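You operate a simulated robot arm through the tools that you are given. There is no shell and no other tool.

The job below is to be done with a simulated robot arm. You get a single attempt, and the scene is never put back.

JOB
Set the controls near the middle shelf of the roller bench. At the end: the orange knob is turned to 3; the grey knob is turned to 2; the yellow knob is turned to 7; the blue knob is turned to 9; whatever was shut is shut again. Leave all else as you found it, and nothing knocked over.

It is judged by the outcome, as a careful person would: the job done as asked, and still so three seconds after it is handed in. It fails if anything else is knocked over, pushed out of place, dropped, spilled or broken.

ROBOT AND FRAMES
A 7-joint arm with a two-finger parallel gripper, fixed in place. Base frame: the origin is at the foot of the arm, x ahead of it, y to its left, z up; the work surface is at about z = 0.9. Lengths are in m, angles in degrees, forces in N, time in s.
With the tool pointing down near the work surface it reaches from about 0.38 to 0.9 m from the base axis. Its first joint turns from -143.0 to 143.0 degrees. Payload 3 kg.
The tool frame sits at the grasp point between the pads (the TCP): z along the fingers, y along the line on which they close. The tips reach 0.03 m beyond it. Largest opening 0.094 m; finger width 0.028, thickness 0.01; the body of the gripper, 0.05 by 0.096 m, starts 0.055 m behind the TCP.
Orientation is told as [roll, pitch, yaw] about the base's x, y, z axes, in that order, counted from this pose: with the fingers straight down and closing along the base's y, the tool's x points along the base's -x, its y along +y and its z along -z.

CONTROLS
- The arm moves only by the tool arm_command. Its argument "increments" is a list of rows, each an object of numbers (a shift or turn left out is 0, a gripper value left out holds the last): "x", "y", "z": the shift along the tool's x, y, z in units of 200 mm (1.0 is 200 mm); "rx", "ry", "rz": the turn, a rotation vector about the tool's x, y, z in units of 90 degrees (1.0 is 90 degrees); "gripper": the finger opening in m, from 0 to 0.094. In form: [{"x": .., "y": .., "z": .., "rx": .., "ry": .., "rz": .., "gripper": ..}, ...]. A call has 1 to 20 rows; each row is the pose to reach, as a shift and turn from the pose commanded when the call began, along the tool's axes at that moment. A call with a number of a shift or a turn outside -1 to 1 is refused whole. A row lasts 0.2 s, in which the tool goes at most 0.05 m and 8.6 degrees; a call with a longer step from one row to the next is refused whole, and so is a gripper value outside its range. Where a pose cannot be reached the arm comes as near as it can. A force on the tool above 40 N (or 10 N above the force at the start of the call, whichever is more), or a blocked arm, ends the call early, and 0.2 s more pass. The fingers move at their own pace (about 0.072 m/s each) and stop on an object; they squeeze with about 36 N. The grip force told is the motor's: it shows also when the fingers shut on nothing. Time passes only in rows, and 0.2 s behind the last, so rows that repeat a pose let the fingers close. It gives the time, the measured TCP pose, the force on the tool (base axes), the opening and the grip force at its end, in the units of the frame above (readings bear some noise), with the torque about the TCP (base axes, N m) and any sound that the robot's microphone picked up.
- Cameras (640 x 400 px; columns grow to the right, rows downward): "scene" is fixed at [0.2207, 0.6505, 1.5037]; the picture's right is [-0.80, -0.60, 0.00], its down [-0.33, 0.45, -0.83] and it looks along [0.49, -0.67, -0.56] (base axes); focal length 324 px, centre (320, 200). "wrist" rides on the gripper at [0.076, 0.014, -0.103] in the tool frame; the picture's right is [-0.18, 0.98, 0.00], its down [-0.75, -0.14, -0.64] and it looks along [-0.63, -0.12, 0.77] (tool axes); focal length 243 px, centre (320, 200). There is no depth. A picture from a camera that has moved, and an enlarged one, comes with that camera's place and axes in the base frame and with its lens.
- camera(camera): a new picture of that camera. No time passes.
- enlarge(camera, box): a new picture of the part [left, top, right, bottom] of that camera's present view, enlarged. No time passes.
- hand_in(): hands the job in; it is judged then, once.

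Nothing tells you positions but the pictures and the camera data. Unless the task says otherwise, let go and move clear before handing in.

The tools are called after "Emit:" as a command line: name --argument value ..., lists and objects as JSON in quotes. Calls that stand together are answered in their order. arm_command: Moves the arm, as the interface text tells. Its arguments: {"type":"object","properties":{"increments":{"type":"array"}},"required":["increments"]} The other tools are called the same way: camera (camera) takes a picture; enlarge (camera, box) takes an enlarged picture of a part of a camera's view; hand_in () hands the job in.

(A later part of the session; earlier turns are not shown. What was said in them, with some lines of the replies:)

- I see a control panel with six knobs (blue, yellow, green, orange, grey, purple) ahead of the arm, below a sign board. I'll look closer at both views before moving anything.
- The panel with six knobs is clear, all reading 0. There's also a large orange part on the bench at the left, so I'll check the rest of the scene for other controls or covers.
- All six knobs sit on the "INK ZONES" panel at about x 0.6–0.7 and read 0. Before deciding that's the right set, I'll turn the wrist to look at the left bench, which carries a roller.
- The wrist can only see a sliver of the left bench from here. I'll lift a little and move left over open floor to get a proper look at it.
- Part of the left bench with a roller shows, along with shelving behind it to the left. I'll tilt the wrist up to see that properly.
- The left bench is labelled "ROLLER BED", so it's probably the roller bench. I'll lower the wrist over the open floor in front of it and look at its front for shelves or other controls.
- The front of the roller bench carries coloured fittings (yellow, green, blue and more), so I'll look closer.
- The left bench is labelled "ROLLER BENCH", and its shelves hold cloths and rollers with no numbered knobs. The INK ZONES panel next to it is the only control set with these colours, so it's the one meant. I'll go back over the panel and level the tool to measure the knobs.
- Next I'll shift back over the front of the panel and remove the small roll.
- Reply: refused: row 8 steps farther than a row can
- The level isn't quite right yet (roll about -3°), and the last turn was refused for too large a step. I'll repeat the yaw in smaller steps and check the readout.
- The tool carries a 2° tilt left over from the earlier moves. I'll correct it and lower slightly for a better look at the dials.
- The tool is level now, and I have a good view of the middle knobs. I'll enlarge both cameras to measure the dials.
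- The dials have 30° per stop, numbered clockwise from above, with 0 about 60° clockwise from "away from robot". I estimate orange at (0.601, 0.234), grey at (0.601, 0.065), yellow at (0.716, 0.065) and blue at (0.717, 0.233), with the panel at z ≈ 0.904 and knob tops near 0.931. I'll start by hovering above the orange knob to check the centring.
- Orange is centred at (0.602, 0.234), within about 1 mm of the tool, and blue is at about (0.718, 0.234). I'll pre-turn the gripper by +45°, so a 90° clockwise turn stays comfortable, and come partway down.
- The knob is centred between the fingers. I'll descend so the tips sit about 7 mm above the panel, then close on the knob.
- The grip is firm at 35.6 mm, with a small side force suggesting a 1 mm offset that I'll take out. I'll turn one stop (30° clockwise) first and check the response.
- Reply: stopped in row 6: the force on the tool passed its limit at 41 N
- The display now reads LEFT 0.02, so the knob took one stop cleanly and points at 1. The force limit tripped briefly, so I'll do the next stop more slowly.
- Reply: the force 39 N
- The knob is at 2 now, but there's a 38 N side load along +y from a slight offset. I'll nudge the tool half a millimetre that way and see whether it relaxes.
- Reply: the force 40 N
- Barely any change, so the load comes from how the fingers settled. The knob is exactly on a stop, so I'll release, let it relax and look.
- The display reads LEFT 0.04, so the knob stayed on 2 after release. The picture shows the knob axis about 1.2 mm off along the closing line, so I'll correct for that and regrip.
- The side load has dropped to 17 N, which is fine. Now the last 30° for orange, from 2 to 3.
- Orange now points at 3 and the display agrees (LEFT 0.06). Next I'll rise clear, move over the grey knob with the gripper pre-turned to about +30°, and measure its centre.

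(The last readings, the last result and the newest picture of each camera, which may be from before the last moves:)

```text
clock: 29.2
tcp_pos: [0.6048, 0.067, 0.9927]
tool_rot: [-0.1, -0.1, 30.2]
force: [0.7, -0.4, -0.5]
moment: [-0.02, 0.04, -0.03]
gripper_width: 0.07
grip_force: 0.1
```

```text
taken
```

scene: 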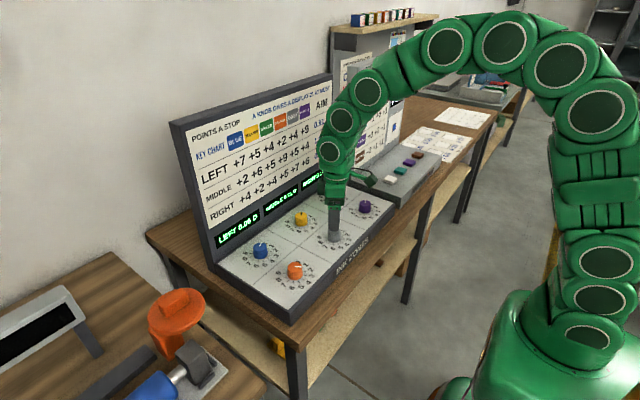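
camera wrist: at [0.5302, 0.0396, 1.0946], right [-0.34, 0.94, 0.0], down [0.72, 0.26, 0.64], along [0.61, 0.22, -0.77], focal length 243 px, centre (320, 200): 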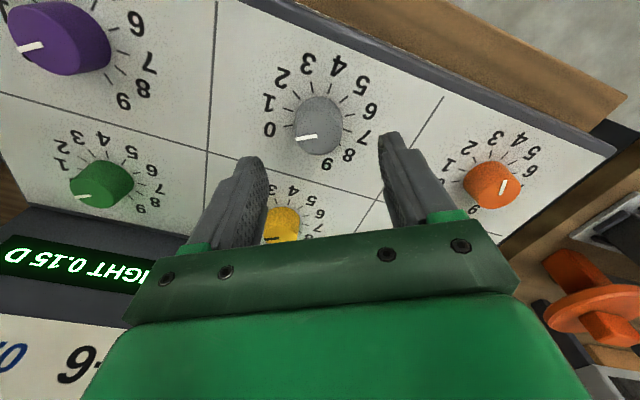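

RIGHT shows 0.15, which also matches orange at 3. I'll enlarge the grey knob to find its offset from the tool axis.

Emit:
enlarge --camera "wrist" --box '[240, 50, 400, 170]'

```text
3.33 times, centred on (320, 110) of wrist
camera zoom: at [0.5302, 0.0396, 1.0946], right [-0.34, 0.94, 0.0], down [0.72, 0.26, 0.64], along [0.61, 0.22, -0.77], focal length 809 px, centre (320, 500)
```

zoom: 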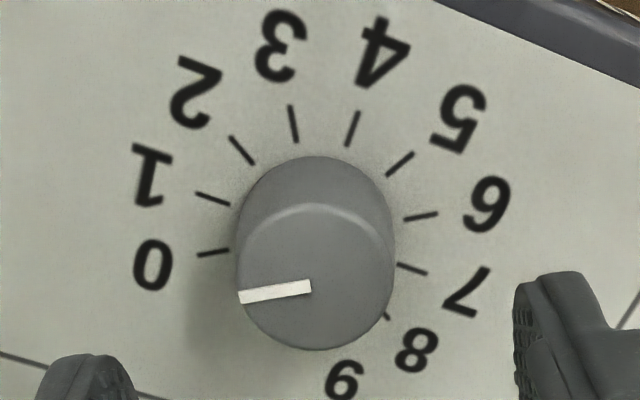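

Grey is offset by about +0.7 mm and -1.0 mm in tool x and y. I'll correct that, descend and close on it.

Emit:
arm_command --increments '[{"x": 0.0035, "y": -0.005, "z": 0.08}, {"x": 0.0035, "y": -0.005, "z": 0.16}, {"x": 0.0035, "y": -0.005, "z": 0.245}, {"x": 0.0035, "y": -0.005, "z": 0.245, "gripper": 0.05}, {"x": 0.0035, "y": -0.005, "z": 0.245, "gripper": 0.03}, {"x": 0.0035, "y": -0.005, "z": 0.245, "gripper": 0.03}, {"x": 0.0035, "y": -0.005, "z": 0.245, "gripper": 0.03}]'

```text
clock: 30.8
tcp_pos: [0.604, 0.0649, 0.9435]
tool_rot: [-0.1, -0.1, 30.1]
force: [9.6, -15.9, -12.6]
moment: [-0.54, -0.5, -0.03]
gripper_width: 0.0355
grip_force: 44.9
```

The grip is good with about an 18 N side load. I'll turn 60° clockwise slowly, with a tiny centring shift.

Emit:
arm_command --increments '[{"y": -0.002, "rz": 0.03}, {"y": -0.002, "rz": 0.08}, {"y": -0.002, "rz": 0.13}, {"y": -0.002, "rz": 0.18}, {"y": -0.002, "rz": 0.23}, {"y": -0.002, "rz": 0.28}, {"y": -0.002, "rz": 0.333}, {"y": -0.002, "rz": 0.333}]'

```text
clock: 32.6
tcp_pos: [0.6038, 0.066, 0.9448]
tool_rot: [0.0, -0.1, 0.1]
force: [1.1, 12.9, -5.5]
moment: [0.45, -0.01, -0.01]
gripper_width: 0.0359
grip_force: 45.0
```

Emit:
arm_command --increments '[{"rz": 0.05}, {"rz": 0.1}, {"rz": 0.15}, {"rz": 0.2}, {"rz": 0.25}, {"rz": 0.3}, {"rz": 0.333}, {"rz": 0.333}]'

Emit:
enlarge --camera "wrist" --box '[220, 60, 420, 210]'

```text
clock: 34.4
tcp_pos: [0.6034, 0.0662, 0.9436]
tool_rot: [0.1, -0.1, -29.8]
force: [-1.4, 36.9, 3.5]
moment: [1.2, 0.31, -0.01]
gripper_width: 0.0355
grip_force: 44.7
```

```text
2.67 times, centred on (320, 135) of wrist
camera zoom: at [0.5443, 0.1152, 1.0454], right [0.65, 0.76, 0.0], down [0.58, -0.5, 0.64], along [0.49, -0.42, -0.77], focal length 647 px, centre (320, 373)
```

zoom: 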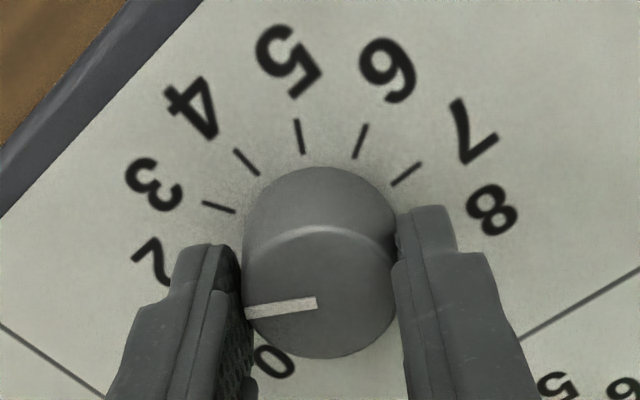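

Grey appears to be at 2. I'll release and check the pointer and displays.

Emit:
arm_command --increments '[{"gripper": 0.05}, {"gripper": 0.07}, {"gripper": 0.07}]'

Emit:
enlarge --camera "wrist" --box '[220, 60, 420, 210]'

Emit:
enlarge --camera "scene" --box '[200, 160, 360, 300]'

```text
clock: 35.2
tcp_pos: [0.6044, 0.0633, 0.9439]
tool_rot: [0.0, -0.2, -29.8]
force: [0.0, -0.3, 0.1]
moment: [0.03, -0.04, 0.0]
gripper_width: 0.07
grip_force: 0.0
```

```text
2.67 times, centred on (320, 135) of wrist
camera zoom: at [0.5442, 0.1143, 1.0453], right [0.65, 0.76, 0.0], down [0.58, -0.5, 0.64], along [0.49, -0.42, -0.77], focal length 647 px, centre (320, 373)
```

zoom: 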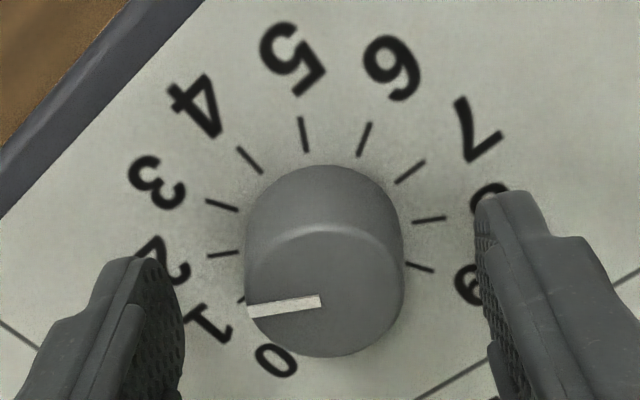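

```text
2.86 times, centred on (280, 230) of scene
camera zoom: at [0.2207, 0.6505, 1.5037], right [-0.8, -0.6, 0.0], down [-0.33, 0.45, -0.83], along [0.49, -0.67, -0.56], focal length 926 px, centre (434, 114)
```

zoom: 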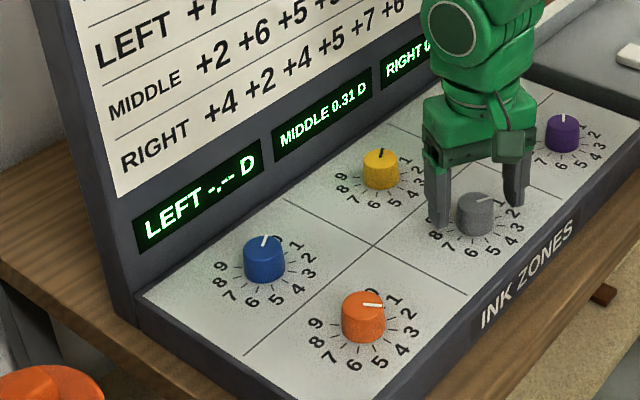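

MIDDLE 0.31 is what orange 3 plus grey 2 should give (21 + 10), and the grey pointer sits on 2. LEFT shows dashes for now, so I'll keep checking by pointer. Next I'll rise and move over the yellow knob, pre-turned to about +52°, keeping clear of the board behind it.

Emit:
arm_command --increments '[{"z": -0.12}, {"z": -0.245}, {"x": -0.046, "y": 0.027, "z": -0.245, "rz": -0.083}, {"x": -0.092, "y": 0.054, "z": -0.245, "rz": -0.166}, {"x": -0.138, "y": 0.081, "z": -0.245, "rz": -0.249}, {"x": -0.184, "y": 0.107, "z": -0.245, "rz": -0.332}, {"x": -0.23, "y": 0.134, "z": -0.245, "rz": -0.415}, {"x": -0.277, "y": 0.161, "z": -0.245, "rz": -0.498}, {"x": -0.323, "y": 0.188, "z": -0.245, "rz": -0.581}, {"x": -0.369, "y": 0.214, "z": -0.245, "rz": -0.664}, {"x": -0.415, "y": 0.241, "z": -0.245, "rz": -0.747}, {"x": -0.461, "y": 0.268, "z": -0.245, "rz": -0.83}, {"x": -0.507, "y": 0.295, "z": -0.245, "rz": -0.914}, {"x": -0.507, "y": 0.295, "z": -0.245, "rz": -0.914}]'

Emit:
camera --camera "wrist"

Emit:
camera --camera "scene"

Emit:
enlarge --camera "wrist" --box '[240, 50, 400, 170]'

```text
clock: 38.2
tcp_pos: [0.7217, 0.0659, 0.9937]
tool_rot: [0.0, 0.0, 52.5]
force: [-0.4, 0.2, 0.3]
moment: [0.01, 0.02, -0.01]
gripper_width: 0.0701
grip_force: 0.0
```

```text
taken
camera wrist: at [0.6631, 0.013, 1.0955], right [-0.67, 0.74, 0.0], down [0.57, 0.51, 0.64], along [0.48, 0.43, -0.77], focal length 243 px, centre (320, 200)
```

wrist: 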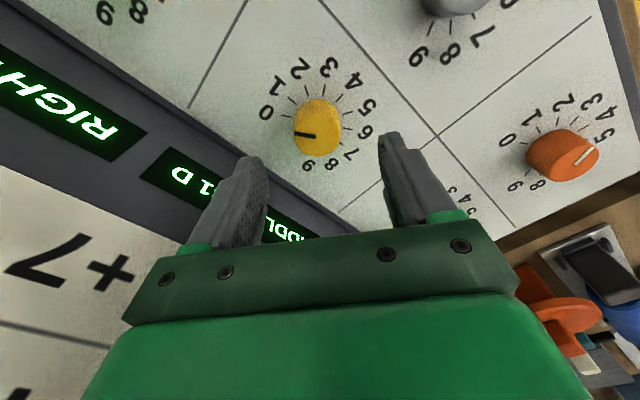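

```text
taken
```

scene: 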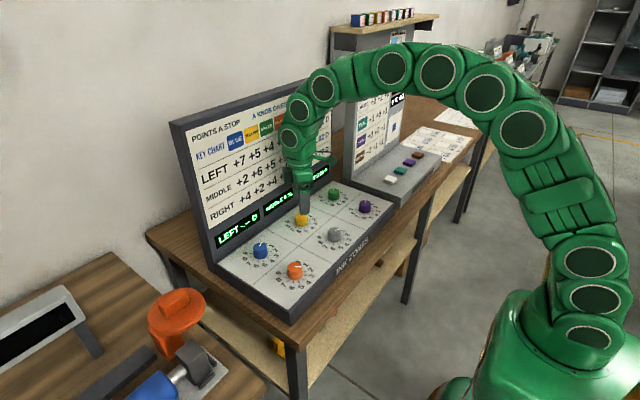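

```text
3.33 times, centred on (320, 110) of wrist
camera zoom: at [0.6631, 0.013, 1.0955], right [-0.67, 0.74, 0.0], down [0.57, 0.51, 0.64], along [0.48, 0.43, -0.77], focal length 809 px, centre (320, 500)
```

zoom: 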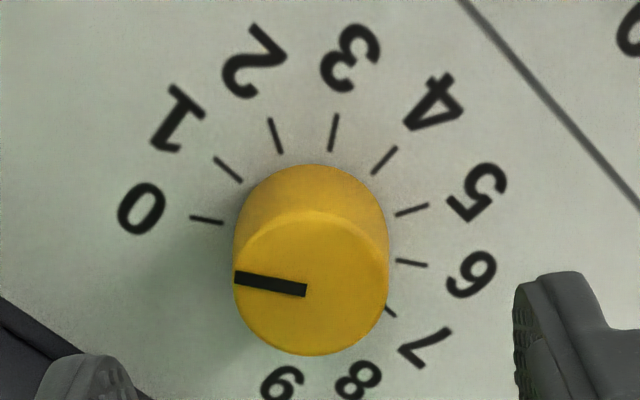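

Yellow works out at (0.724, 0.065), which fits a 0.12 × 0.17 m grid with the other knobs. I'll apply the (-2.2, -2.7) mm correction and lower gently, then check clearance from the board.

Emit:
arm_command --increments '[{"x": -0.011, "y": -0.0135}, {"x": -0.011, "y": -0.0135, "z": 0.08}, {"x": -0.011, "y": -0.0135, "z": 0.16}, {"x": -0.011, "y": -0.0135, "z": 0.25}, {"x": -0.011, "y": -0.0135, "z": 0.25}]'

Emit:
enlarge --camera "scene" --box '[230, 110, 370, 250]'

Emit:
enlarge --camera "wrist" --box '[220, 60, 420, 210]'

```text
clock: 39.4
tcp_pos: [0.7258, 0.0663, 0.9421]
tool_rot: [-0.2, -0.1, 52.4]
force: [0.8, -0.1, -0.1]
moment: [0.03, 0.02, -0.01]
gripper_width: 0.0701
grip_force: 0.1
```

```text
2.86 times, centred on (300, 180) of scene
camera zoom: at [0.2207, 0.6505, 1.5037], right [-0.8, -0.6, 0.0], down [-0.33, 0.45, -0.83], along [0.49, -0.67, -0.56], focal length 926 px, centre (377, 257)
```

zoom: 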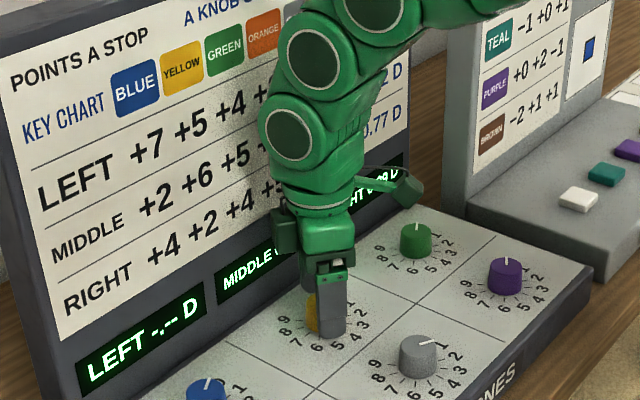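

```text
2.67 times, centred on (320, 135) of wrist
camera zoom: at [0.6668, 0.0129, 1.0444], right [-0.67, 0.75, 0.0], down [0.57, 0.51, 0.64], along [0.48, 0.43, -0.77], focal length 647 px, centre (320, 373)
```

zoom: 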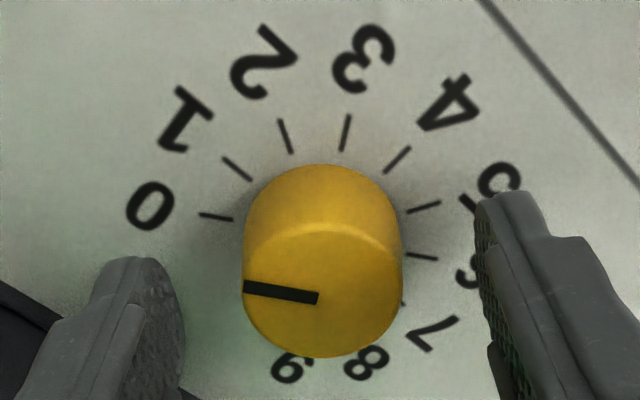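

No contact so far. There's a dark box on the back of the hand that will swing toward the board as I turn, so I want a careful measure of the gap first.

Emit:
camera --camera "wrist"

Emit:
enlarge --camera "scene" --box '[270, 150, 340, 220]'

Emit:
enlarge --camera "wrist" --box '[0, 80, 250, 260]'

```text
taken
camera wrist: at [0.6668, 0.0129, 1.0444], right [-0.67, 0.75, 0.0], down [0.57, 0.51, 0.64], along [0.48, 0.43, -0.77], focal length 243 px, centre (320, 200)
```

wrist: 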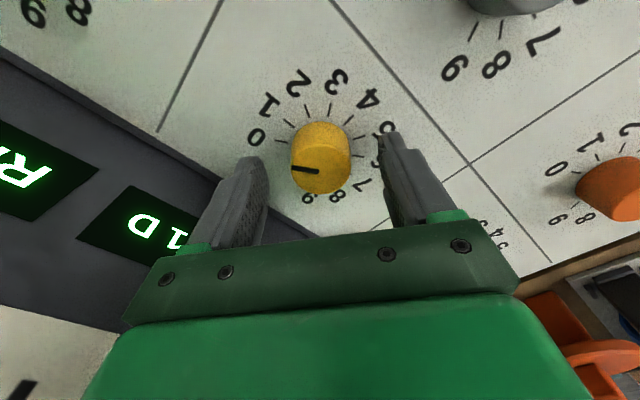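

```text
5.71 times, centred on (305, 185) of scene
camera zoom: at [0.2207, 0.6505, 1.5037], right [-0.8, -0.6, 0.0], down [-0.33, 0.45, -0.83], along [0.49, -0.67, -0.56], focal length 1853 px, centre (406, 286)
```

zoom: 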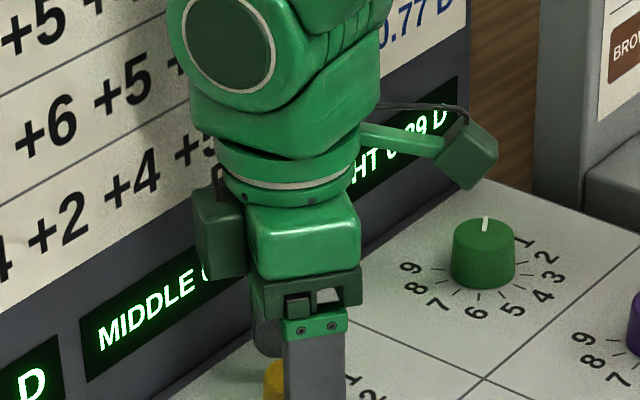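

```text
2.22 times, centred on (125, 170) of wrist
camera zoom: at [0.6668, 0.0129, 1.0444], right [-0.67, 0.75, 0.0], down [0.57, 0.51, 0.64], along [0.48, 0.43, -0.77], focal length 539 px, centre (753, 267)
```

zoom: 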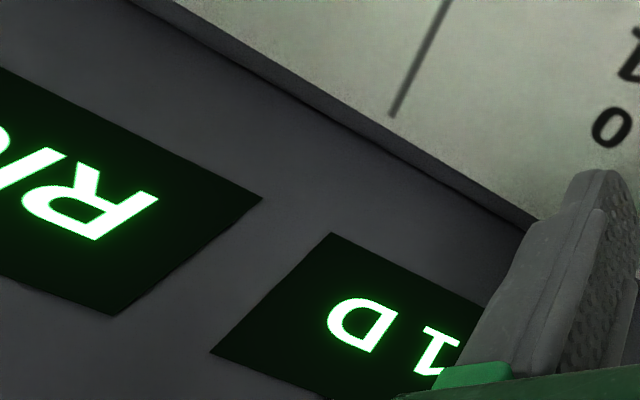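

The board face is at about x = 0.79 and leans back, so there's 15–20 mm of clearance at any angle between ±55°. I'll close on the yellow knob.

Emit:
arm_command --increments '[{"gripper": 0.05}, {"gripper": 0.03}, {"gripper": 0.03}, {"gripper": 0.03}]'

```text
clock: 40.4
tcp_pos: [0.7255, 0.0665, 0.9421]
tool_rot: [0.0, 0.0, 52.5]
force: [-4.5, 3.8, -0.8]
moment: [0.16, 0.12, -0.05]
gripper_width: 0.036
grip_force: 44.9
```

The grip is well centred, with only 6 N of side load. I'll turn the first half (about 52°) clockwise slowly.

Emit:
arm_command --increments '[{"rz": 0.05}, {"rz": 0.1}, {"rz": 0.15}, {"rz": 0.2}, {"rz": 0.25}, {"rz": 0.3}, {"rz": 0.35}, {"rz": 0.4}, {"rz": 0.45}, {"rz": 0.5}, {"rz": 0.55}, {"rz": 0.583}, {"rz": 0.583}]'

Emit:
enlarge --camera "wrist" --box '[220, 60, 420, 210]'

Emit:
enlarge --camera "scene" --box '[230, 110, 370, 250]'

```text
clock: 43.2
tcp_pos: [0.7246, 0.0655, 0.943]
tool_rot: [0.0, -0.2, -0.1]
force: [3.5, -5.3, -4.5]
moment: [-0.15, -0.15, -0.02]
gripper_width: 0.0356
grip_force: 45.5
```

```text
2.67 times, centred on (320, 135) of wrist
camera zoom: at [0.648, 0.079, 1.0445], right [0.19, 0.98, 0.0], down [0.75, -0.14, 0.64], along [0.63, -0.12, -0.77], focal length 647 px, centre (320, 373)
```

zoom: 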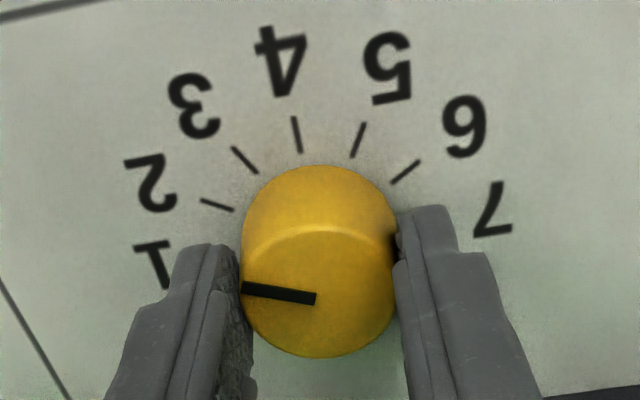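

```text
2.86 times, centred on (300, 180) of scene
camera zoom: at [0.2207, 0.6505, 1.5037], right [-0.8, -0.6, 0.0], down [-0.33, 0.45, -0.83], along [0.49, -0.67, -0.56], focal length 926 px, centre (377, 257)
```

zoom: 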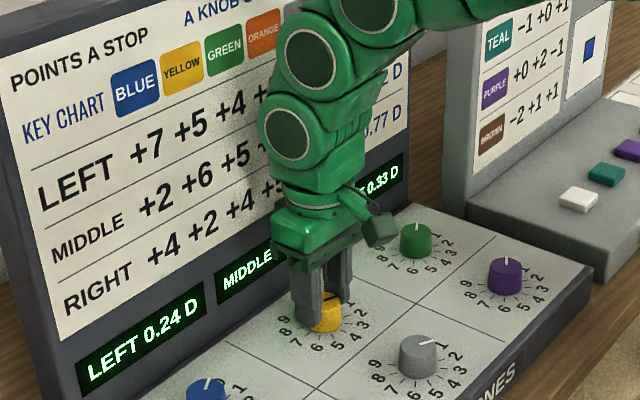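

LEFT 0.24 and RIGHT 0.33 match yellow at its second stop, with no slip. I'll carry on another 67.5°, so this grip totals 120°, which is 4 stops.

Emit:
arm_command --increments '[{"rz": 0.05}, {"rz": 0.1}, {"rz": 0.15}, {"rz": 0.2}, {"rz": 0.25}, {"rz": 0.3}, {"rz": 0.35}, {"rz": 0.4}, {"rz": 0.45}, {"rz": 0.5}, {"rz": 0.55}, {"rz": 0.6}, {"rz": 0.65}, {"rz": 0.7}, {"rz": 0.75}, {"rz": 0.75}]'

Emit:
enlarge --camera "wrist" --box '[220, 60, 420, 210]'

Emit:
enlarge --camera "scene" --box '[230, 110, 370, 250]'

```text
clock: 46.6
tcp_pos: [0.7254, 0.0656, 0.9428]
tool_rot: [0.1, 0.0, -67.5]
force: [7.8, -14.0, 0.2]
moment: [-0.38, -0.22, 0.02]
gripper_width: 0.036
grip_force: 45.5
```

```text
2.67 times, centred on (320, 135) of wrist
camera zoom: at [0.7082, 0.1405, 1.0447], right [0.98, 0.2, 0.0], down [0.16, -0.75, 0.64], along [0.13, -0.63, -0.77], focal length 647 px, centre (320, 373)
```

zoom: 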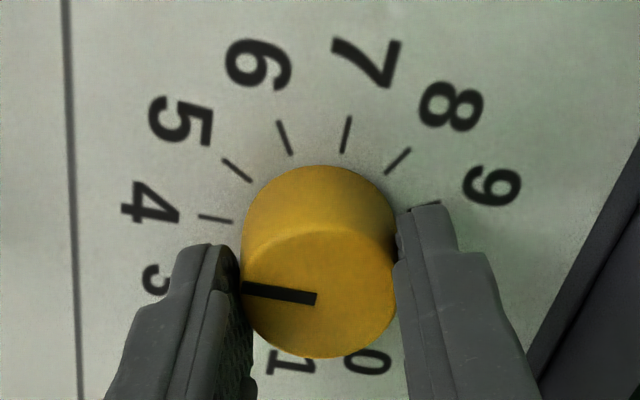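

```text
2.86 times, centred on (300, 180) of scene
camera zoom: at [0.2207, 0.6505, 1.5037], right [-0.8, -0.6, 0.0], down [-0.33, 0.45, -0.83], along [0.49, -0.67, -0.56], focal length 926 px, centre (377, 257)
```

zoom: 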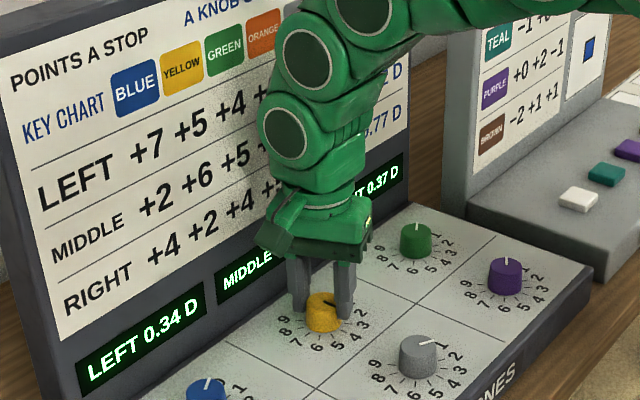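

Yellow is at 4 (LEFT 0.34 and RIGHT 0.37 agree). I'll open, rotate the empty gripper back to +45° around the knob, and regrip for the remaining 90°.

Emit:
arm_command --increments '[{"gripper": 0.05}, {"gripper": 0.07}, {"gripper": 0.07}, {"rz": -0.09}, {"rz": -0.18}, {"rz": -0.27}, {"rz": -0.36}, {"rz": -0.45}, {"rz": -0.54}, {"rz": -0.63}, {"rz": -0.72}, {"rz": -0.81}, {"rz": -0.9}, {"rz": -0.9}]'

Emit:
arm_command --increments '[{"rz": -0.09}, {"rz": -0.18}, {"rz": -0.27}, {"rz": -0.35}, {"rz": -0.35}]'

Emit:
enlarge --camera "wrist" --box '[220, 60, 420, 210]'

Emit:
enlarge --camera "scene" --box '[200, 140, 360, 300]'

```text
clock: 49.6
tcp_pos: [0.7249, 0.0652, 0.9422]
tool_rot: [0.0, -0.1, 13.5]
force: [0.8, 0.5, -0.1]
moment: [0.0, 0.01, -0.02]
gripper_width: 0.07
grip_force: 0.0
```

```text
clock: 50.8
tcp_pos: [0.7245, 0.066, 0.9425]
tool_rot: [-0.1, 0.0, 45.0]
force: [0.4, -0.3, 0.1]
moment: [0.02, 0.01, -0.02]
gripper_width: 0.07
grip_force: 0.0
```

```text
2.67 times, centred on (320, 135) of wrist
camera zoom: at [0.6599, 0.021, 1.0447], right [-0.57, 0.82, 0.0], down [0.63, 0.43, 0.64], along [0.53, 0.36, -0.77], focal length 647 px, centre (320, 373)
```

zoom: 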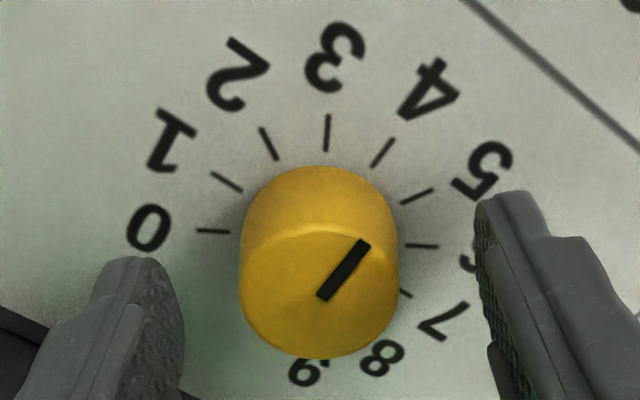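

```text
2.50 times, centred on (280, 220) of scene
camera zoom: at [0.2207, 0.6505, 1.5037], right [-0.8, -0.6, 0.0], down [-0.33, 0.45, -0.83], along [0.49, -0.67, -0.56], focal length 811 px, centre (420, 150)
```

zoom: 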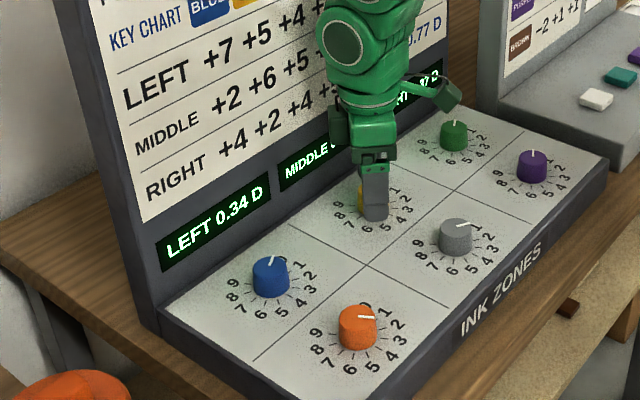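

Yellow stayed on 4 and is centred. I'll grip and turn 90° clockwise, for 3 more stops.

Emit:
arm_command --increments '[{"gripper": 0.05}, {"gripper": 0.03}, {"gripper": 0.03}, {"gripper": 0.03}]'

Emit:
arm_command --increments '[{"rz": 0.055}, {"rz": 0.11}, {"rz": 0.165}, {"rz": 0.22}, {"rz": 0.275}, {"rz": 0.33}, {"rz": 0.385}, {"rz": 0.44}, {"rz": 0.495}, {"rz": 0.55}, {"rz": 0.605}, {"rz": 0.66}, {"rz": 0.715}, {"rz": 0.77}, {"rz": 0.825}, {"rz": 0.88}, {"rz": 0.935}, {"rz": 0.985}, {"rz": 1.0}, {"rz": 1.0}]'

Emit:
enlarge --camera "wrist" --box '[220, 60, 420, 210]'

Emit:
enlarge --camera "scene" --box '[200, 140, 360, 300]'

```text
clock: 51.8
tcp_pos: [0.7247, 0.0654, 0.9428]
tool_rot: [-0.1, 0.0, 45.0]
force: [3.0, -2.7, -0.5]
moment: [-0.06, -0.24, 0.02]
gripper_width: 0.0356
grip_force: 45.0
```

```text
clock: 56.0
tcp_pos: [0.7241, 0.0659, 0.9428]
tool_rot: [0.1, -0.1, -45.1]
force: [-8.7, -14.2, 13.4]
moment: [-0.27, 0.39, 0.04]
gripper_width: 0.0355
grip_force: 45.2
```

```text
2.67 times, centred on (320, 135) of wrist
camera zoom: at [0.6803, 0.1287, 1.0448], right [0.83, 0.56, 0.0], down [0.43, -0.63, 0.64], along [0.36, -0.53, -0.77], focal length 647 px, centre (320, 373)
```

zoom: 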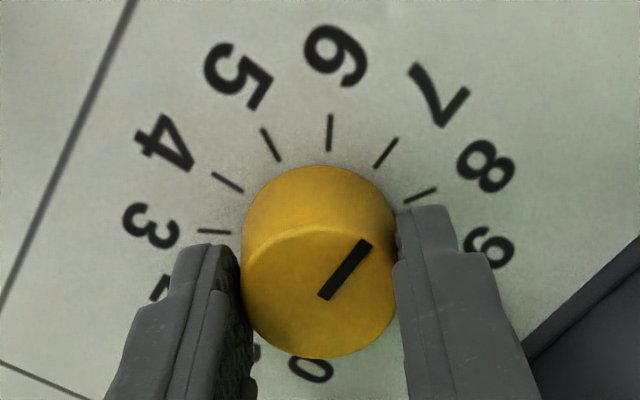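

```text
2.50 times, centred on (280, 220) of scene
camera zoom: at [0.2207, 0.6505, 1.5037], right [-0.8, -0.6, 0.0], down [-0.33, 0.45, -0.83], along [0.49, -0.67, -0.56], focal length 811 px, centre (420, 150)
```

zoom: 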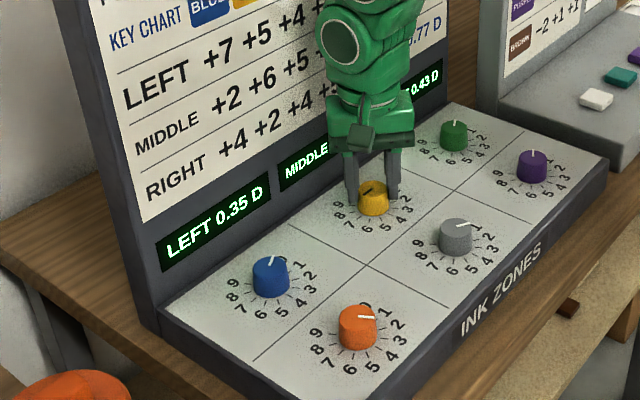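

LEFT 0.35 and RIGHT 0.43 confirm yellow at 7. I'll release it, rise, and move across to the blue knob at (0.724, 0.235), pre-turned to +45°.

Emit:
arm_command --increments '[{"gripper": 0.05}, {"gripper": 0.07}, {"gripper": 0.07}, {"z": -0.12}, {"z": -0.25}, {"z": -0.25}]'

Emit:
arm_command --increments '[{"x": 0.05, "y": 0.05, "rz": -0.083}, {"x": 0.1, "y": 0.1, "rz": -0.166}, {"x": 0.15, "y": 0.15, "rz": -0.25}, {"x": 0.2, "y": 0.2, "rz": -0.333}, {"x": 0.25, "y": 0.25, "rz": -0.416}, {"x": 0.3, "y": 0.3, "rz": -0.5}, {"x": 0.35, "y": 0.35, "rz": -0.583}, {"x": 0.4, "y": 0.4, "rz": -0.666}, {"x": 0.45, "y": 0.45, "rz": -0.75}, {"x": 0.5, "y": 0.5, "rz": -0.833}, {"x": 0.55, "y": 0.55, "rz": -0.916}, {"x": 0.602, "y": 0.6, "rz": -1.0}, {"x": 0.602, "y": 0.6, "rz": -1.0}]'

Emit:
enlarge --camera "wrist" --box '[240, 50, 400, 170]'

Emit:
enlarge --camera "scene" --box '[200, 140, 400, 300]'

```text
clock: 57.4
tcp_pos: [0.724, 0.0648, 0.993]
tool_rot: [0.0, 0.1, -45.0]
force: [1.0, 0.3, 1.4]
moment: [-0.01, -0.02, 0.01]
gripper_width: 0.07
grip_force: 0.1
```

```text
clock: 60.2
tcp_pos: [0.7245, 0.2352, 0.9928]
tool_rot: [-0.1, 0.0, 45.0]
force: [-0.1, -1.1, -0.5]
moment: [0.01, 0.02, 0.01]
gripper_width: 0.0705
grip_force: 0.1
```

```text
3.33 times, centred on (320, 110) of wrist
camera zoom: at [0.6599, 0.1913, 1.095], right [-0.57, 0.82, 0.0], down [0.63, 0.43, 0.64], along [0.53, 0.36, -0.77], focal length 809 px, centre (320, 500)
```

zoom: 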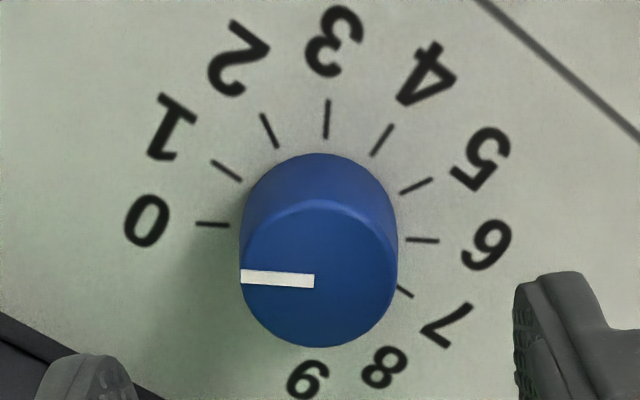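

```text
2.50 times, centred on (300, 220) of scene
camera zoom: at [0.2207, 0.6505, 1.5037], right [-0.8, -0.6, 0.0], down [-0.33, 0.45, -0.83], along [0.49, -0.67, -0.56], focal length 811 px, centre (370, 150)
```

zoom: 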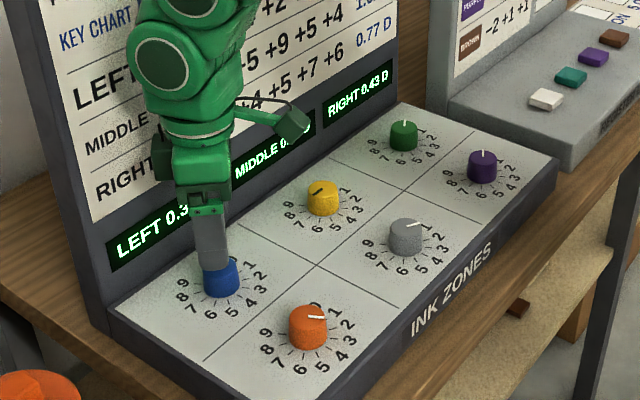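

The tool is centred on blue within half a millimetre. I'll descend and grip.

Emit:
arm_command --increments '[{"y": -0.002, "z": 0.08}, {"y": -0.002, "z": 0.16}, {"y": -0.002, "z": 0.25}, {"y": -0.002, "z": 0.25}, {"y": -0.002, "z": 0.25, "gripper": 0.05}, {"y": -0.002, "z": 0.25, "gripper": 0.03}, {"y": -0.002, "z": 0.25, "gripper": 0.03}, {"y": -0.002, "z": 0.25, "gripper": 0.03}]'

```text
clock: 62.0
tcp_pos: [0.7263, 0.2356, 0.9425]
tool_rot: [0.0, 0.0, 44.9]
force: [-1.7, 1.2, -4.8]
moment: [0.35, -0.36, 0.02]
gripper_width: 0.0353
grip_force: 44.6
```

The grip is almost load-free. I'll turn blue by the first 90°, which is 3 stops.

Emit:
arm_command --increments '[{"rz": 0.055}, {"rz": 0.11}, {"rz": 0.165}, {"rz": 0.22}, {"rz": 0.275}, {"rz": 0.33}, {"rz": 0.385}, {"rz": 0.44}, {"rz": 0.495}, {"rz": 0.55}, {"rz": 0.605}, {"rz": 0.66}, {"rz": 0.715}, {"rz": 0.77}, {"rz": 0.825}, {"rz": 0.88}, {"rz": 0.935}, {"rz": 0.985}, {"rz": 1.0}, {"rz": 1.0}]'

Emit:
enlarge --camera "wrist" --box '[220, 60, 420, 210]'

Emit:
enlarge --camera "scene" --box '[200, 140, 400, 300]'

```text
clock: 66.2
tcp_pos: [0.7255, 0.2356, 0.9424]
tool_rot: [0.2, -0.1, -45.1]
force: [6.9, -6.2, 16.1]
moment: [-0.26, -0.44, -0.03]
gripper_width: 0.0356
grip_force: 44.8
```

```text
2.67 times, centred on (320, 135) of wrist
camera zoom: at [0.6805, 0.2984, 1.0448], right [0.83, 0.56, 0.0], down [0.43, -0.63, 0.64], along [0.36, -0.53, -0.77], focal length 647 px, centre (320, 373)
```

zoom: 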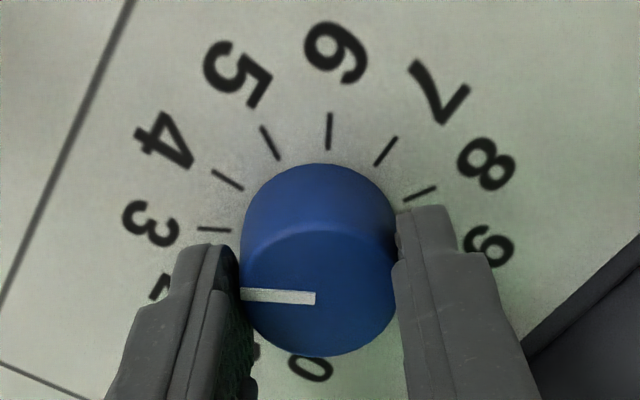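

```text
2.50 times, centred on (300, 220) of scene
camera zoom: at [0.2207, 0.6505, 1.5037], right [-0.8, -0.6, 0.0], down [-0.33, 0.45, -0.83], along [0.49, -0.67, -0.56], focal length 811 px, centre (370, 150)
```

zoom: 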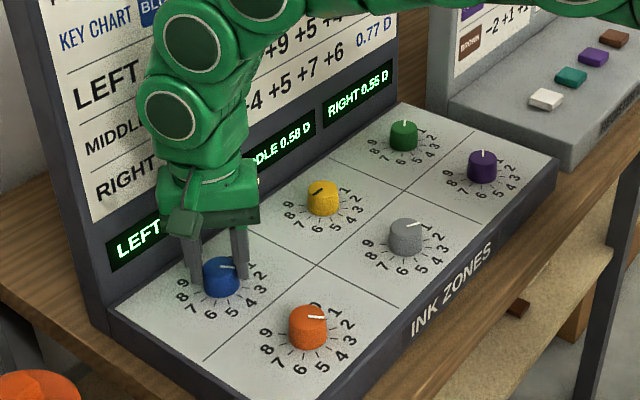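

RIGHT 0.55 and MIDDLE 0.58 confirm blue at 3. I'll open, swing back to +45° and regrip.

Emit:
arm_command --increments '[{"gripper": 0.05}, {"gripper": 0.07}, {"gripper": 0.07}, {"rz": -0.09}, {"rz": -0.18}, {"rz": -0.27}, {"rz": -0.36}, {"rz": -0.45}, {"rz": -0.54}, {"rz": -0.63}, {"rz": -0.72}, {"rz": -0.81}, {"rz": -0.9}, {"rz": -0.97}, {"rz": -1.0}, {"rz": -1.0}]'

Emit:
enlarge --camera "wrist" --box '[220, 60, 420, 210]'

Emit:
arm_command --increments '[{"gripper": 0.05}, {"gripper": 0.03}, {"gripper": 0.03}, {"gripper": 0.03}]'

```text
clock: 69.6
tcp_pos: [0.725, 0.2346, 0.943]
tool_rot: [-0.1, 0.0, 45.0]
force: [-0.2, 0.9, -0.3]
moment: [0.02, 0.01, 0.0]
gripper_width: 0.0702
grip_force: 0.1
```

```text
2.67 times, centred on (320, 135) of wrist
camera zoom: at [0.6598, 0.191, 1.0446], right [-0.56, 0.83, 0.0], down [0.63, 0.43, 0.64], along [0.53, 0.36, -0.77], focal length 647 px, centre (320, 373)
```

zoom: 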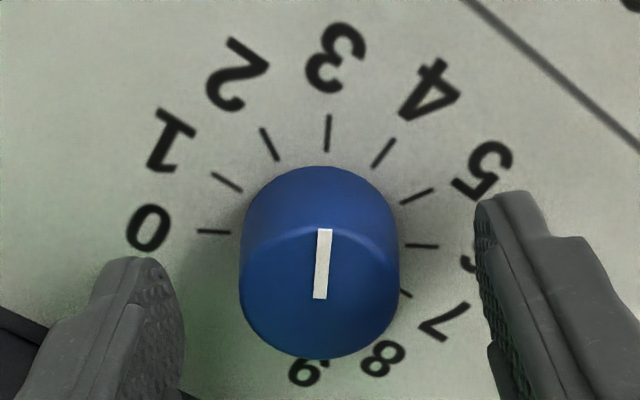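

```text
clock: 70.6
tcp_pos: [0.7252, 0.2364, 0.944]
tool_rot: [-0.1, 0.0, 45.0]
force: [0.9, -1.8, -1.2]
moment: [0.03, -0.29, 0.0]
gripper_width: 0.0357
grip_force: 44.9
```

Blue's pointer is squarely on 3 and the knob is gripped again. I'll turn another 90° to reach 6.

Emit:
arm_command --increments '[{"rz": 0.055}, {"rz": 0.11}, {"rz": 0.165}, {"rz": 0.22}, {"rz": 0.275}, {"rz": 0.33}, {"rz": 0.385}, {"rz": 0.44}, {"rz": 0.495}, {"rz": 0.55}, {"rz": 0.605}, {"rz": 0.66}, {"rz": 0.715}, {"rz": 0.77}, {"rz": 0.825}, {"rz": 0.88}, {"rz": 0.935}, {"rz": 0.985}, {"rz": 1.0}, {"rz": 1.0}]'

Emit:
enlarge --camera "wrist" --box '[220, 60, 420, 210]'

Emit:
enlarge --camera "scene" --box '[200, 140, 400, 300]'

```text
clock: 74.8
tcp_pos: [0.7239, 0.2362, 0.9425]
tool_rot: [-0.1, -0.1, -45.1]
force: [-8.5, 1.5, 3.2]
moment: [0.15, 0.46, 0.0]
gripper_width: 0.036
grip_force: 44.7
```

```text
2.67 times, centred on (320, 135) of wrist
camera zoom: at [0.6802, 0.2988, 1.0446], right [0.83, 0.56, 0.0], down [0.43, -0.63, 0.64], along [0.36, -0.53, -0.77], focal length 647 px, centre (320, 373)
```

zoom: 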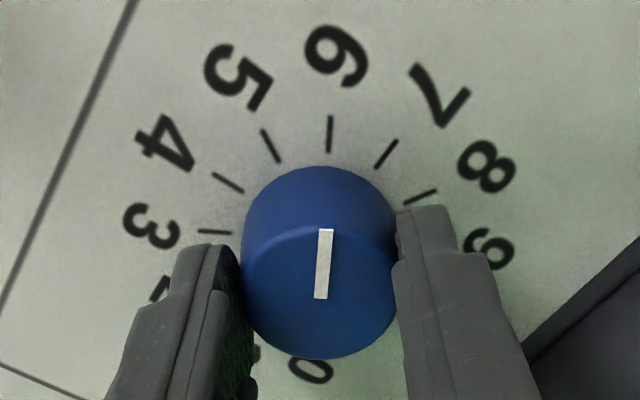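

```text
2.50 times, centred on (300, 220) of scene
camera zoom: at [0.2207, 0.6505, 1.5037], right [-0.8, -0.6, 0.0], down [-0.33, 0.45, -0.83], along [0.49, -0.67, -0.56], focal length 811 px, centre (370, 150)
```

zoom: 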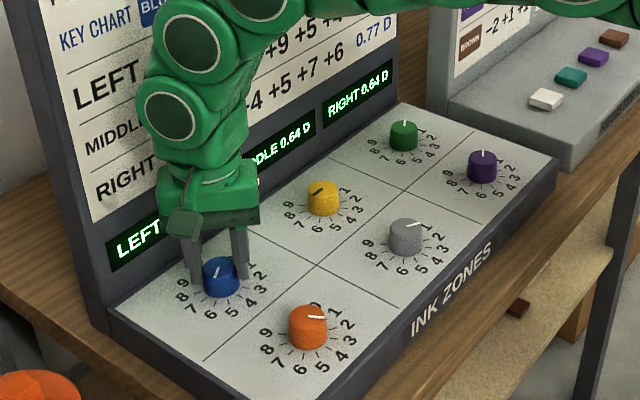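

MIDDLE 0.64 confirms blue at 6. One more regrip and 90° turn will bring it to 9.

Emit:
arm_command --increments '[{"gripper": 0.05}, {"gripper": 0.07}, {"gripper": 0.07}, {"rz": -0.09}, {"rz": -0.18}, {"rz": -0.27}, {"rz": -0.36}, {"rz": -0.45}, {"rz": -0.54}, {"rz": -0.63}, {"rz": -0.72}, {"rz": -0.81}, {"rz": -0.9}, {"rz": -0.97}, {"rz": -1.0}, {"rz": -1.0}]'

Emit:
enlarge --camera "wrist" --box '[220, 60, 420, 210]'

Emit:
arm_command --increments '[{"gripper": 0.05}, {"gripper": 0.03}, {"gripper": 0.03}, {"gripper": 0.03}]'

```text
clock: 78.2
tcp_pos: [0.7248, 0.2353, 0.9431]
tool_rot: [-0.2, -0.1, 45.0]
force: [-0.8, -0.1, -1.0]
moment: [0.02, 0.02, 0.02]
gripper_width: 0.0702
grip_force: 0.0
```

```text
2.67 times, centred on (320, 135) of wrist
camera zoom: at [0.66, 0.1908, 1.0445], right [-0.56, 0.83, 0.0], down [0.63, 0.43, 0.64], along [0.53, 0.36, -0.77], focal length 647 px, centre (320, 373)
```

zoom: 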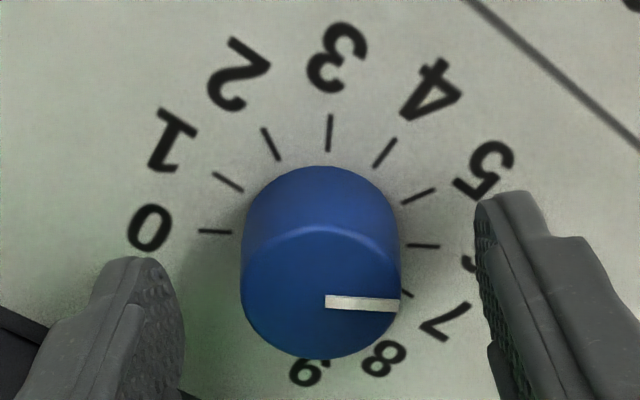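

```text
clock: 79.2
tcp_pos: [0.7245, 0.2358, 0.9438]
tool_rot: [-0.1, -0.1, 45.1]
force: [-2.5, 1.9, 1.8]
moment: [0.05, 0.09, 0.0]
gripper_width: 0.0359
grip_force: 44.7
```

Blue points at 6 and the knob is gripped. Now the final 90° to 9.

Emit:
arm_command --increments '[{"rz": 0.055}, {"rz": 0.11}, {"rz": 0.165}, {"rz": 0.22}, {"rz": 0.275}, {"rz": 0.33}, {"rz": 0.385}, {"rz": 0.44}, {"rz": 0.495}, {"rz": 0.55}, {"rz": 0.605}, {"rz": 0.66}, {"rz": 0.715}, {"rz": 0.77}, {"rz": 0.825}, {"rz": 0.88}, {"rz": 0.935}, {"rz": 0.985}, {"rz": 1.0}, {"rz": 1.0}]'

Emit:
enlarge --camera "wrist" --box '[220, 60, 420, 210]'

Emit:
enlarge --camera "scene" --box '[200, 140, 400, 300]'

```text
clock: 83.4
tcp_pos: [0.7256, 0.2348, 0.9426]
tool_rot: [-0.1, -0.1, -45.1]
force: [-0.3, -0.8, -9.3]
moment: [0.28, 0.22, 0.02]
gripper_width: 0.0355
grip_force: 45.6
```

```text
2.67 times, centred on (320, 135) of wrist
camera zoom: at [0.6802, 0.2988, 1.0446], right [0.83, 0.56, 0.0], down [0.43, -0.63, 0.64], along [0.36, -0.53, -0.77], focal length 647 px, centre (320, 373)
```

zoom: 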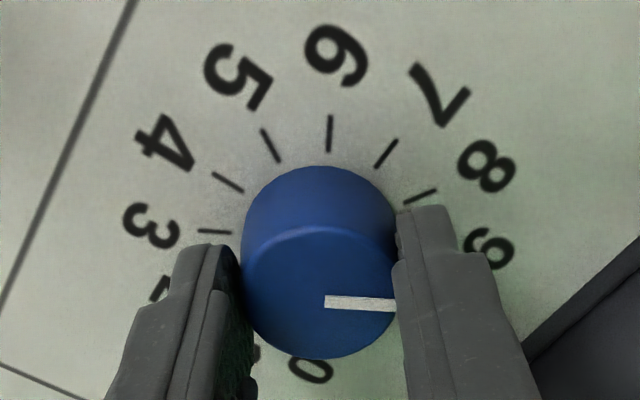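

```text
2.50 times, centred on (300, 220) of scene
camera zoom: at [0.2207, 0.6505, 1.5037], right [-0.8, -0.6, 0.0], down [-0.33, 0.45, -0.83], along [0.49, -0.67, -0.56], focal length 811 px, centre (370, 150)
```

zoom: 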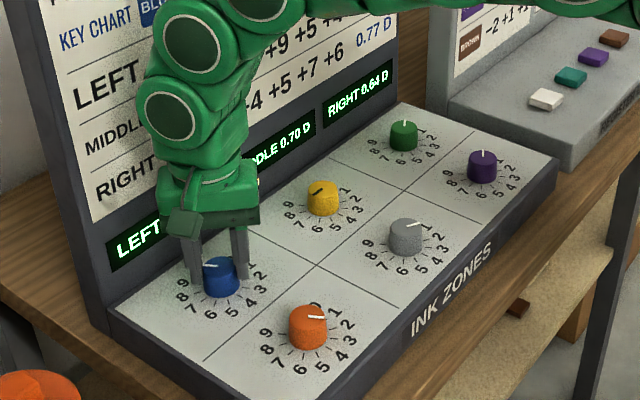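

MIDDLE 0.70 matches all four settings (21 + 10 + 21 + 18), with blue at 9. I'll release, rise straight up, and move back clear of the panel for a final check.

Emit:
arm_command --increments '[{"gripper": 0.05}, {"gripper": 0.07}, {"gripper": 0.07}, {"z": -0.15}, {"z": -0.35}, {"z": -0.55}, {"z": -0.75}, {"z": -0.75}]'

Emit:
arm_command --increments '[{"x": 0.14, "y": -0.14}, {"x": 0.28, "y": -0.28}, {"x": 0.42, "y": -0.42}, {"x": 0.56, "y": -0.56}, {"x": 0.7, "y": -0.7}, {"x": 0.84, "y": -0.84}, {"x": 0.84, "y": -0.84}]'

Emit:
arm_command --increments '[{"rz": -0.09}, {"rz": -0.18}, {"rz": -0.27}, {"rz": -0.36}, {"rz": -0.45}, {"rz": -0.5}, {"rz": -0.5}]'

Emit:
camera --camera "scene"

Emit:
camera --camera "wrist"

Emit:
enlarge --camera "scene" --box '[200, 160, 400, 310]'

```text
clock: 85.2
tcp_pos: [0.7249, 0.2364, 1.0931]
tool_rot: [-0.1, 0.0, -45.1]
force: [-0.3, -0.2, 0.9]
moment: [0.0, 0.01, -0.01]
gripper_width: 0.0703
grip_force: 0.1
```

```text
clock: 86.8
tcp_pos: [0.4859, 0.2357, 1.0913]
tool_rot: [0.0, 0.0, -45.1]
force: [0.3, -0.3, -0.3]
moment: [-0.01, -0.03, 0.03]
gripper_width: 0.07
grip_force: 0.0
```

```text
clock: 88.4
tcp_pos: [0.4867, 0.2344, 1.0925]
tool_rot: [0.0, -0.2, 0.0]
force: [0.4, -0.4, -0.5]
moment: [0.0, -0.01, 0.01]
gripper_width: 0.0701
grip_force: 0.0
```

```text
taken
```

scene: 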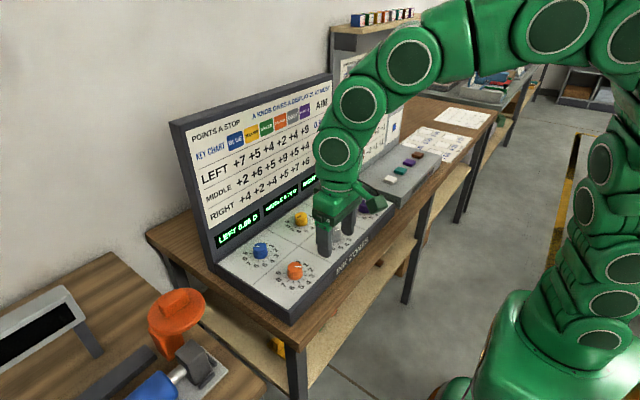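

```text
taken
camera wrist: at [0.4102, 0.2489, 1.1943], right [0.18, 0.98, 0.0], down [0.75, -0.14, 0.64], along [0.63, -0.12, -0.77], focal length 243 px, centre (320, 200)
```

wrist: 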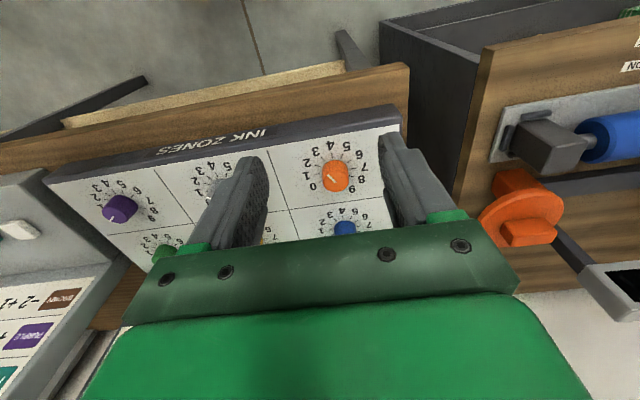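

```text
2.67 times, centred on (300, 235) of scene
camera zoom: at [0.2207, 0.6505, 1.5037], right [-0.8, -0.6, 0.0], down [-0.33, 0.45, -0.83], along [0.49, -0.67, -0.56], focal length 865 px, centre (373, 107)
```

zoom: 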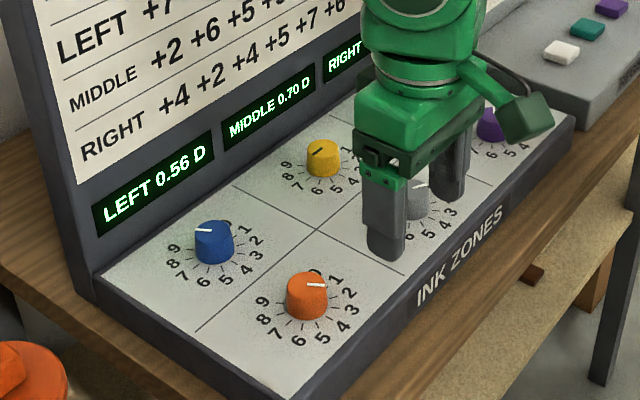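

LEFT 0.56 and MIDDLE 0.70 match all four targets. I'll back off a bit further for one unobstructed look at every knob and the neighbouring register panel.

Emit:
arm_command --increments '[{"x": 0.05, "y": -0.1, "z": -0.15}, {"x": 0.1, "y": -0.2, "z": -0.3}, {"x": 0.15, "y": -0.3, "z": -0.45}, {"x": 0.2, "y": -0.4, "z": -0.6}, {"x": 0.25, "y": -0.5, "z": -0.75}, {"x": 0.25, "y": -0.5, "z": -0.75, "gripper": 0.094}, {"x": 0.25, "y": -0.5, "z": -0.75}]'

Emit:
camera --camera "scene"

Emit:
enlarge --camera "scene" --box '[200, 160, 400, 310]'

Emit:
enlarge --camera "wrist" --box '[150, 80, 450, 260]'

Emit:
enlarge --camera "scene" --box '[330, 0, 520, 220]'

```text
clock: 90.0
tcp_pos: [0.4374, 0.135, 1.2429]
tool_rot: [0.0, -0.1, 0.0]
force: [0.2, -0.2, -0.3]
moment: [-0.01, -0.02, 0.02]
gripper_width: 0.094
grip_force: 0.0
```

```text
taken
```

scene: 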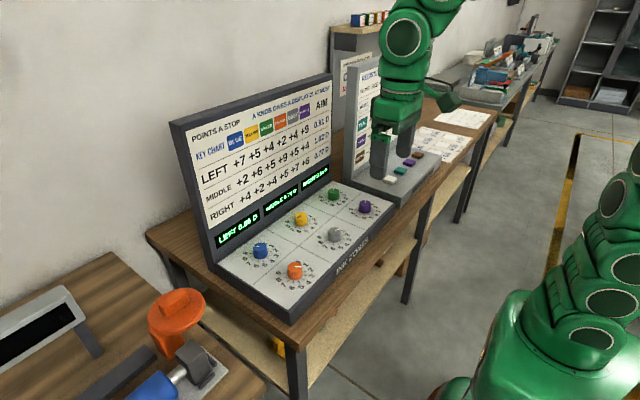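

```text
2.67 times, centred on (300, 235) of scene
camera zoom: at [0.2207, 0.6505, 1.5037], right [-0.8, -0.6, 0.0], down [-0.33, 0.45, -0.83], along [0.49, -0.67, -0.56], focal length 865 px, centre (373, 107)
```

zoom: 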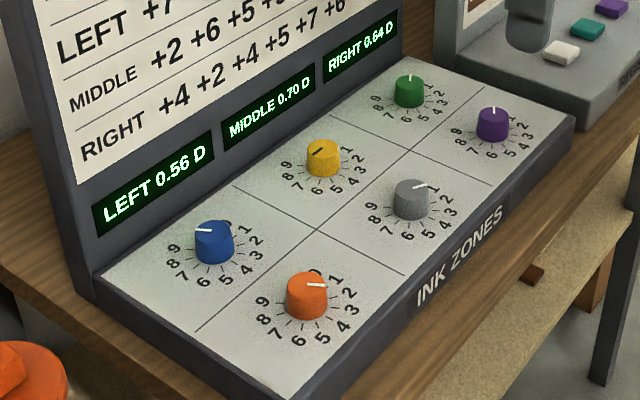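

```text
2.13 times, centred on (300, 170) of wrist
camera zoom: at [0.3597, 0.1496, 1.3437], right [0.18, 0.98, 0.0], down [0.75, -0.14, 0.64], along [0.63, -0.12, -0.77], focal length 518 px, centre (363, 264)
```

zoom: 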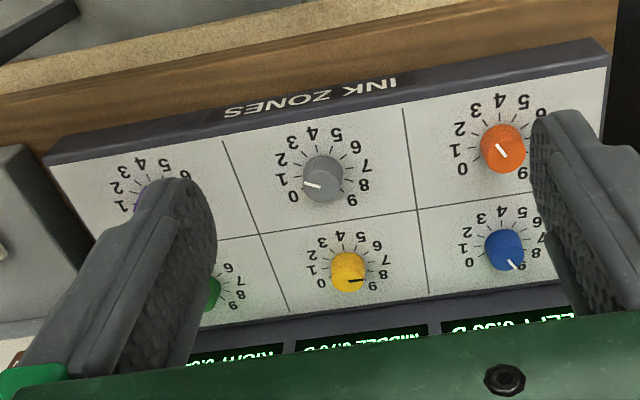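

```text
1.82 times, centred on (425, 110) of scene
camera zoom: at [0.2207, 0.6505, 1.5037], right [-0.8, -0.6, 0.0], down [-0.33, 0.45, -0.83], along [0.49, -0.67, -0.56], focal length 590 px, centre (129, 364)
```

zoom: 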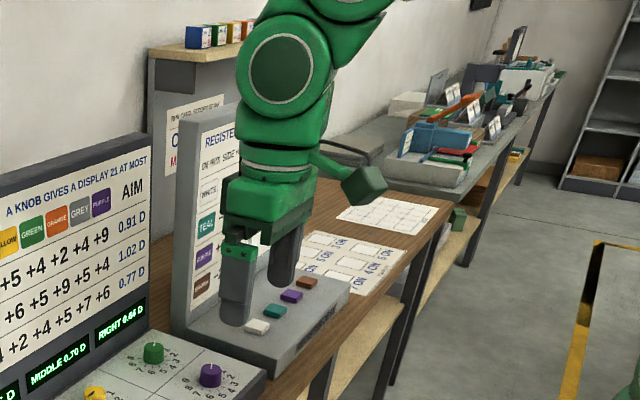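

All knobs are visible now. Orange is at 3, grey at 2, yellow at 7 and blue at 9, and the displays agree (LEFT 0.56, MIDDLE 0.70, RIGHT 0.64). Green and purple are still at 0, nothing was opened or disturbed, and the arm is clear with the gripper empty, so I'm handing in.

Emit:
hand_in

```text
The job is handed in.
```

The four knobs on the INK ZONES panel beside the roller bench are set as asked, and I've handed the job in.

| Knob | Asked | Final pointer |
|---|---|---|
| Orange | 3 | 3 |
| Grey | 2 | 2 |
| Yellow | 7 | 7 |
| Blue | 9 | 9 |

- **Check:** the panel's own displays read LEFT 0.56, MIDDLE 0.70 and RIGHT 0.64. That is exactly what these four settings should give by the chart on the board. The LEFT display showed dashes for a while partway through but was reading normally at the end.
- **Panel choice:** I took this panel to be "the controls near the middle shelf" because it was the only one I saw with numbered knobs in these colours. The roller bench's own shelves hold only cloths and rollers.
- **Everything else:** green and purple are still at 0, and I saw nothing moved or knocked over. Nothing was opened, so there was nothing to shut again. The arm was clear and the gripper empty when I handed in.
- **Force stop:** one call was cut short when the force on the tool briefly passed the limit, at 41 N, while turning orange. The knob still landed on its stop, and I turned more slowly after that.
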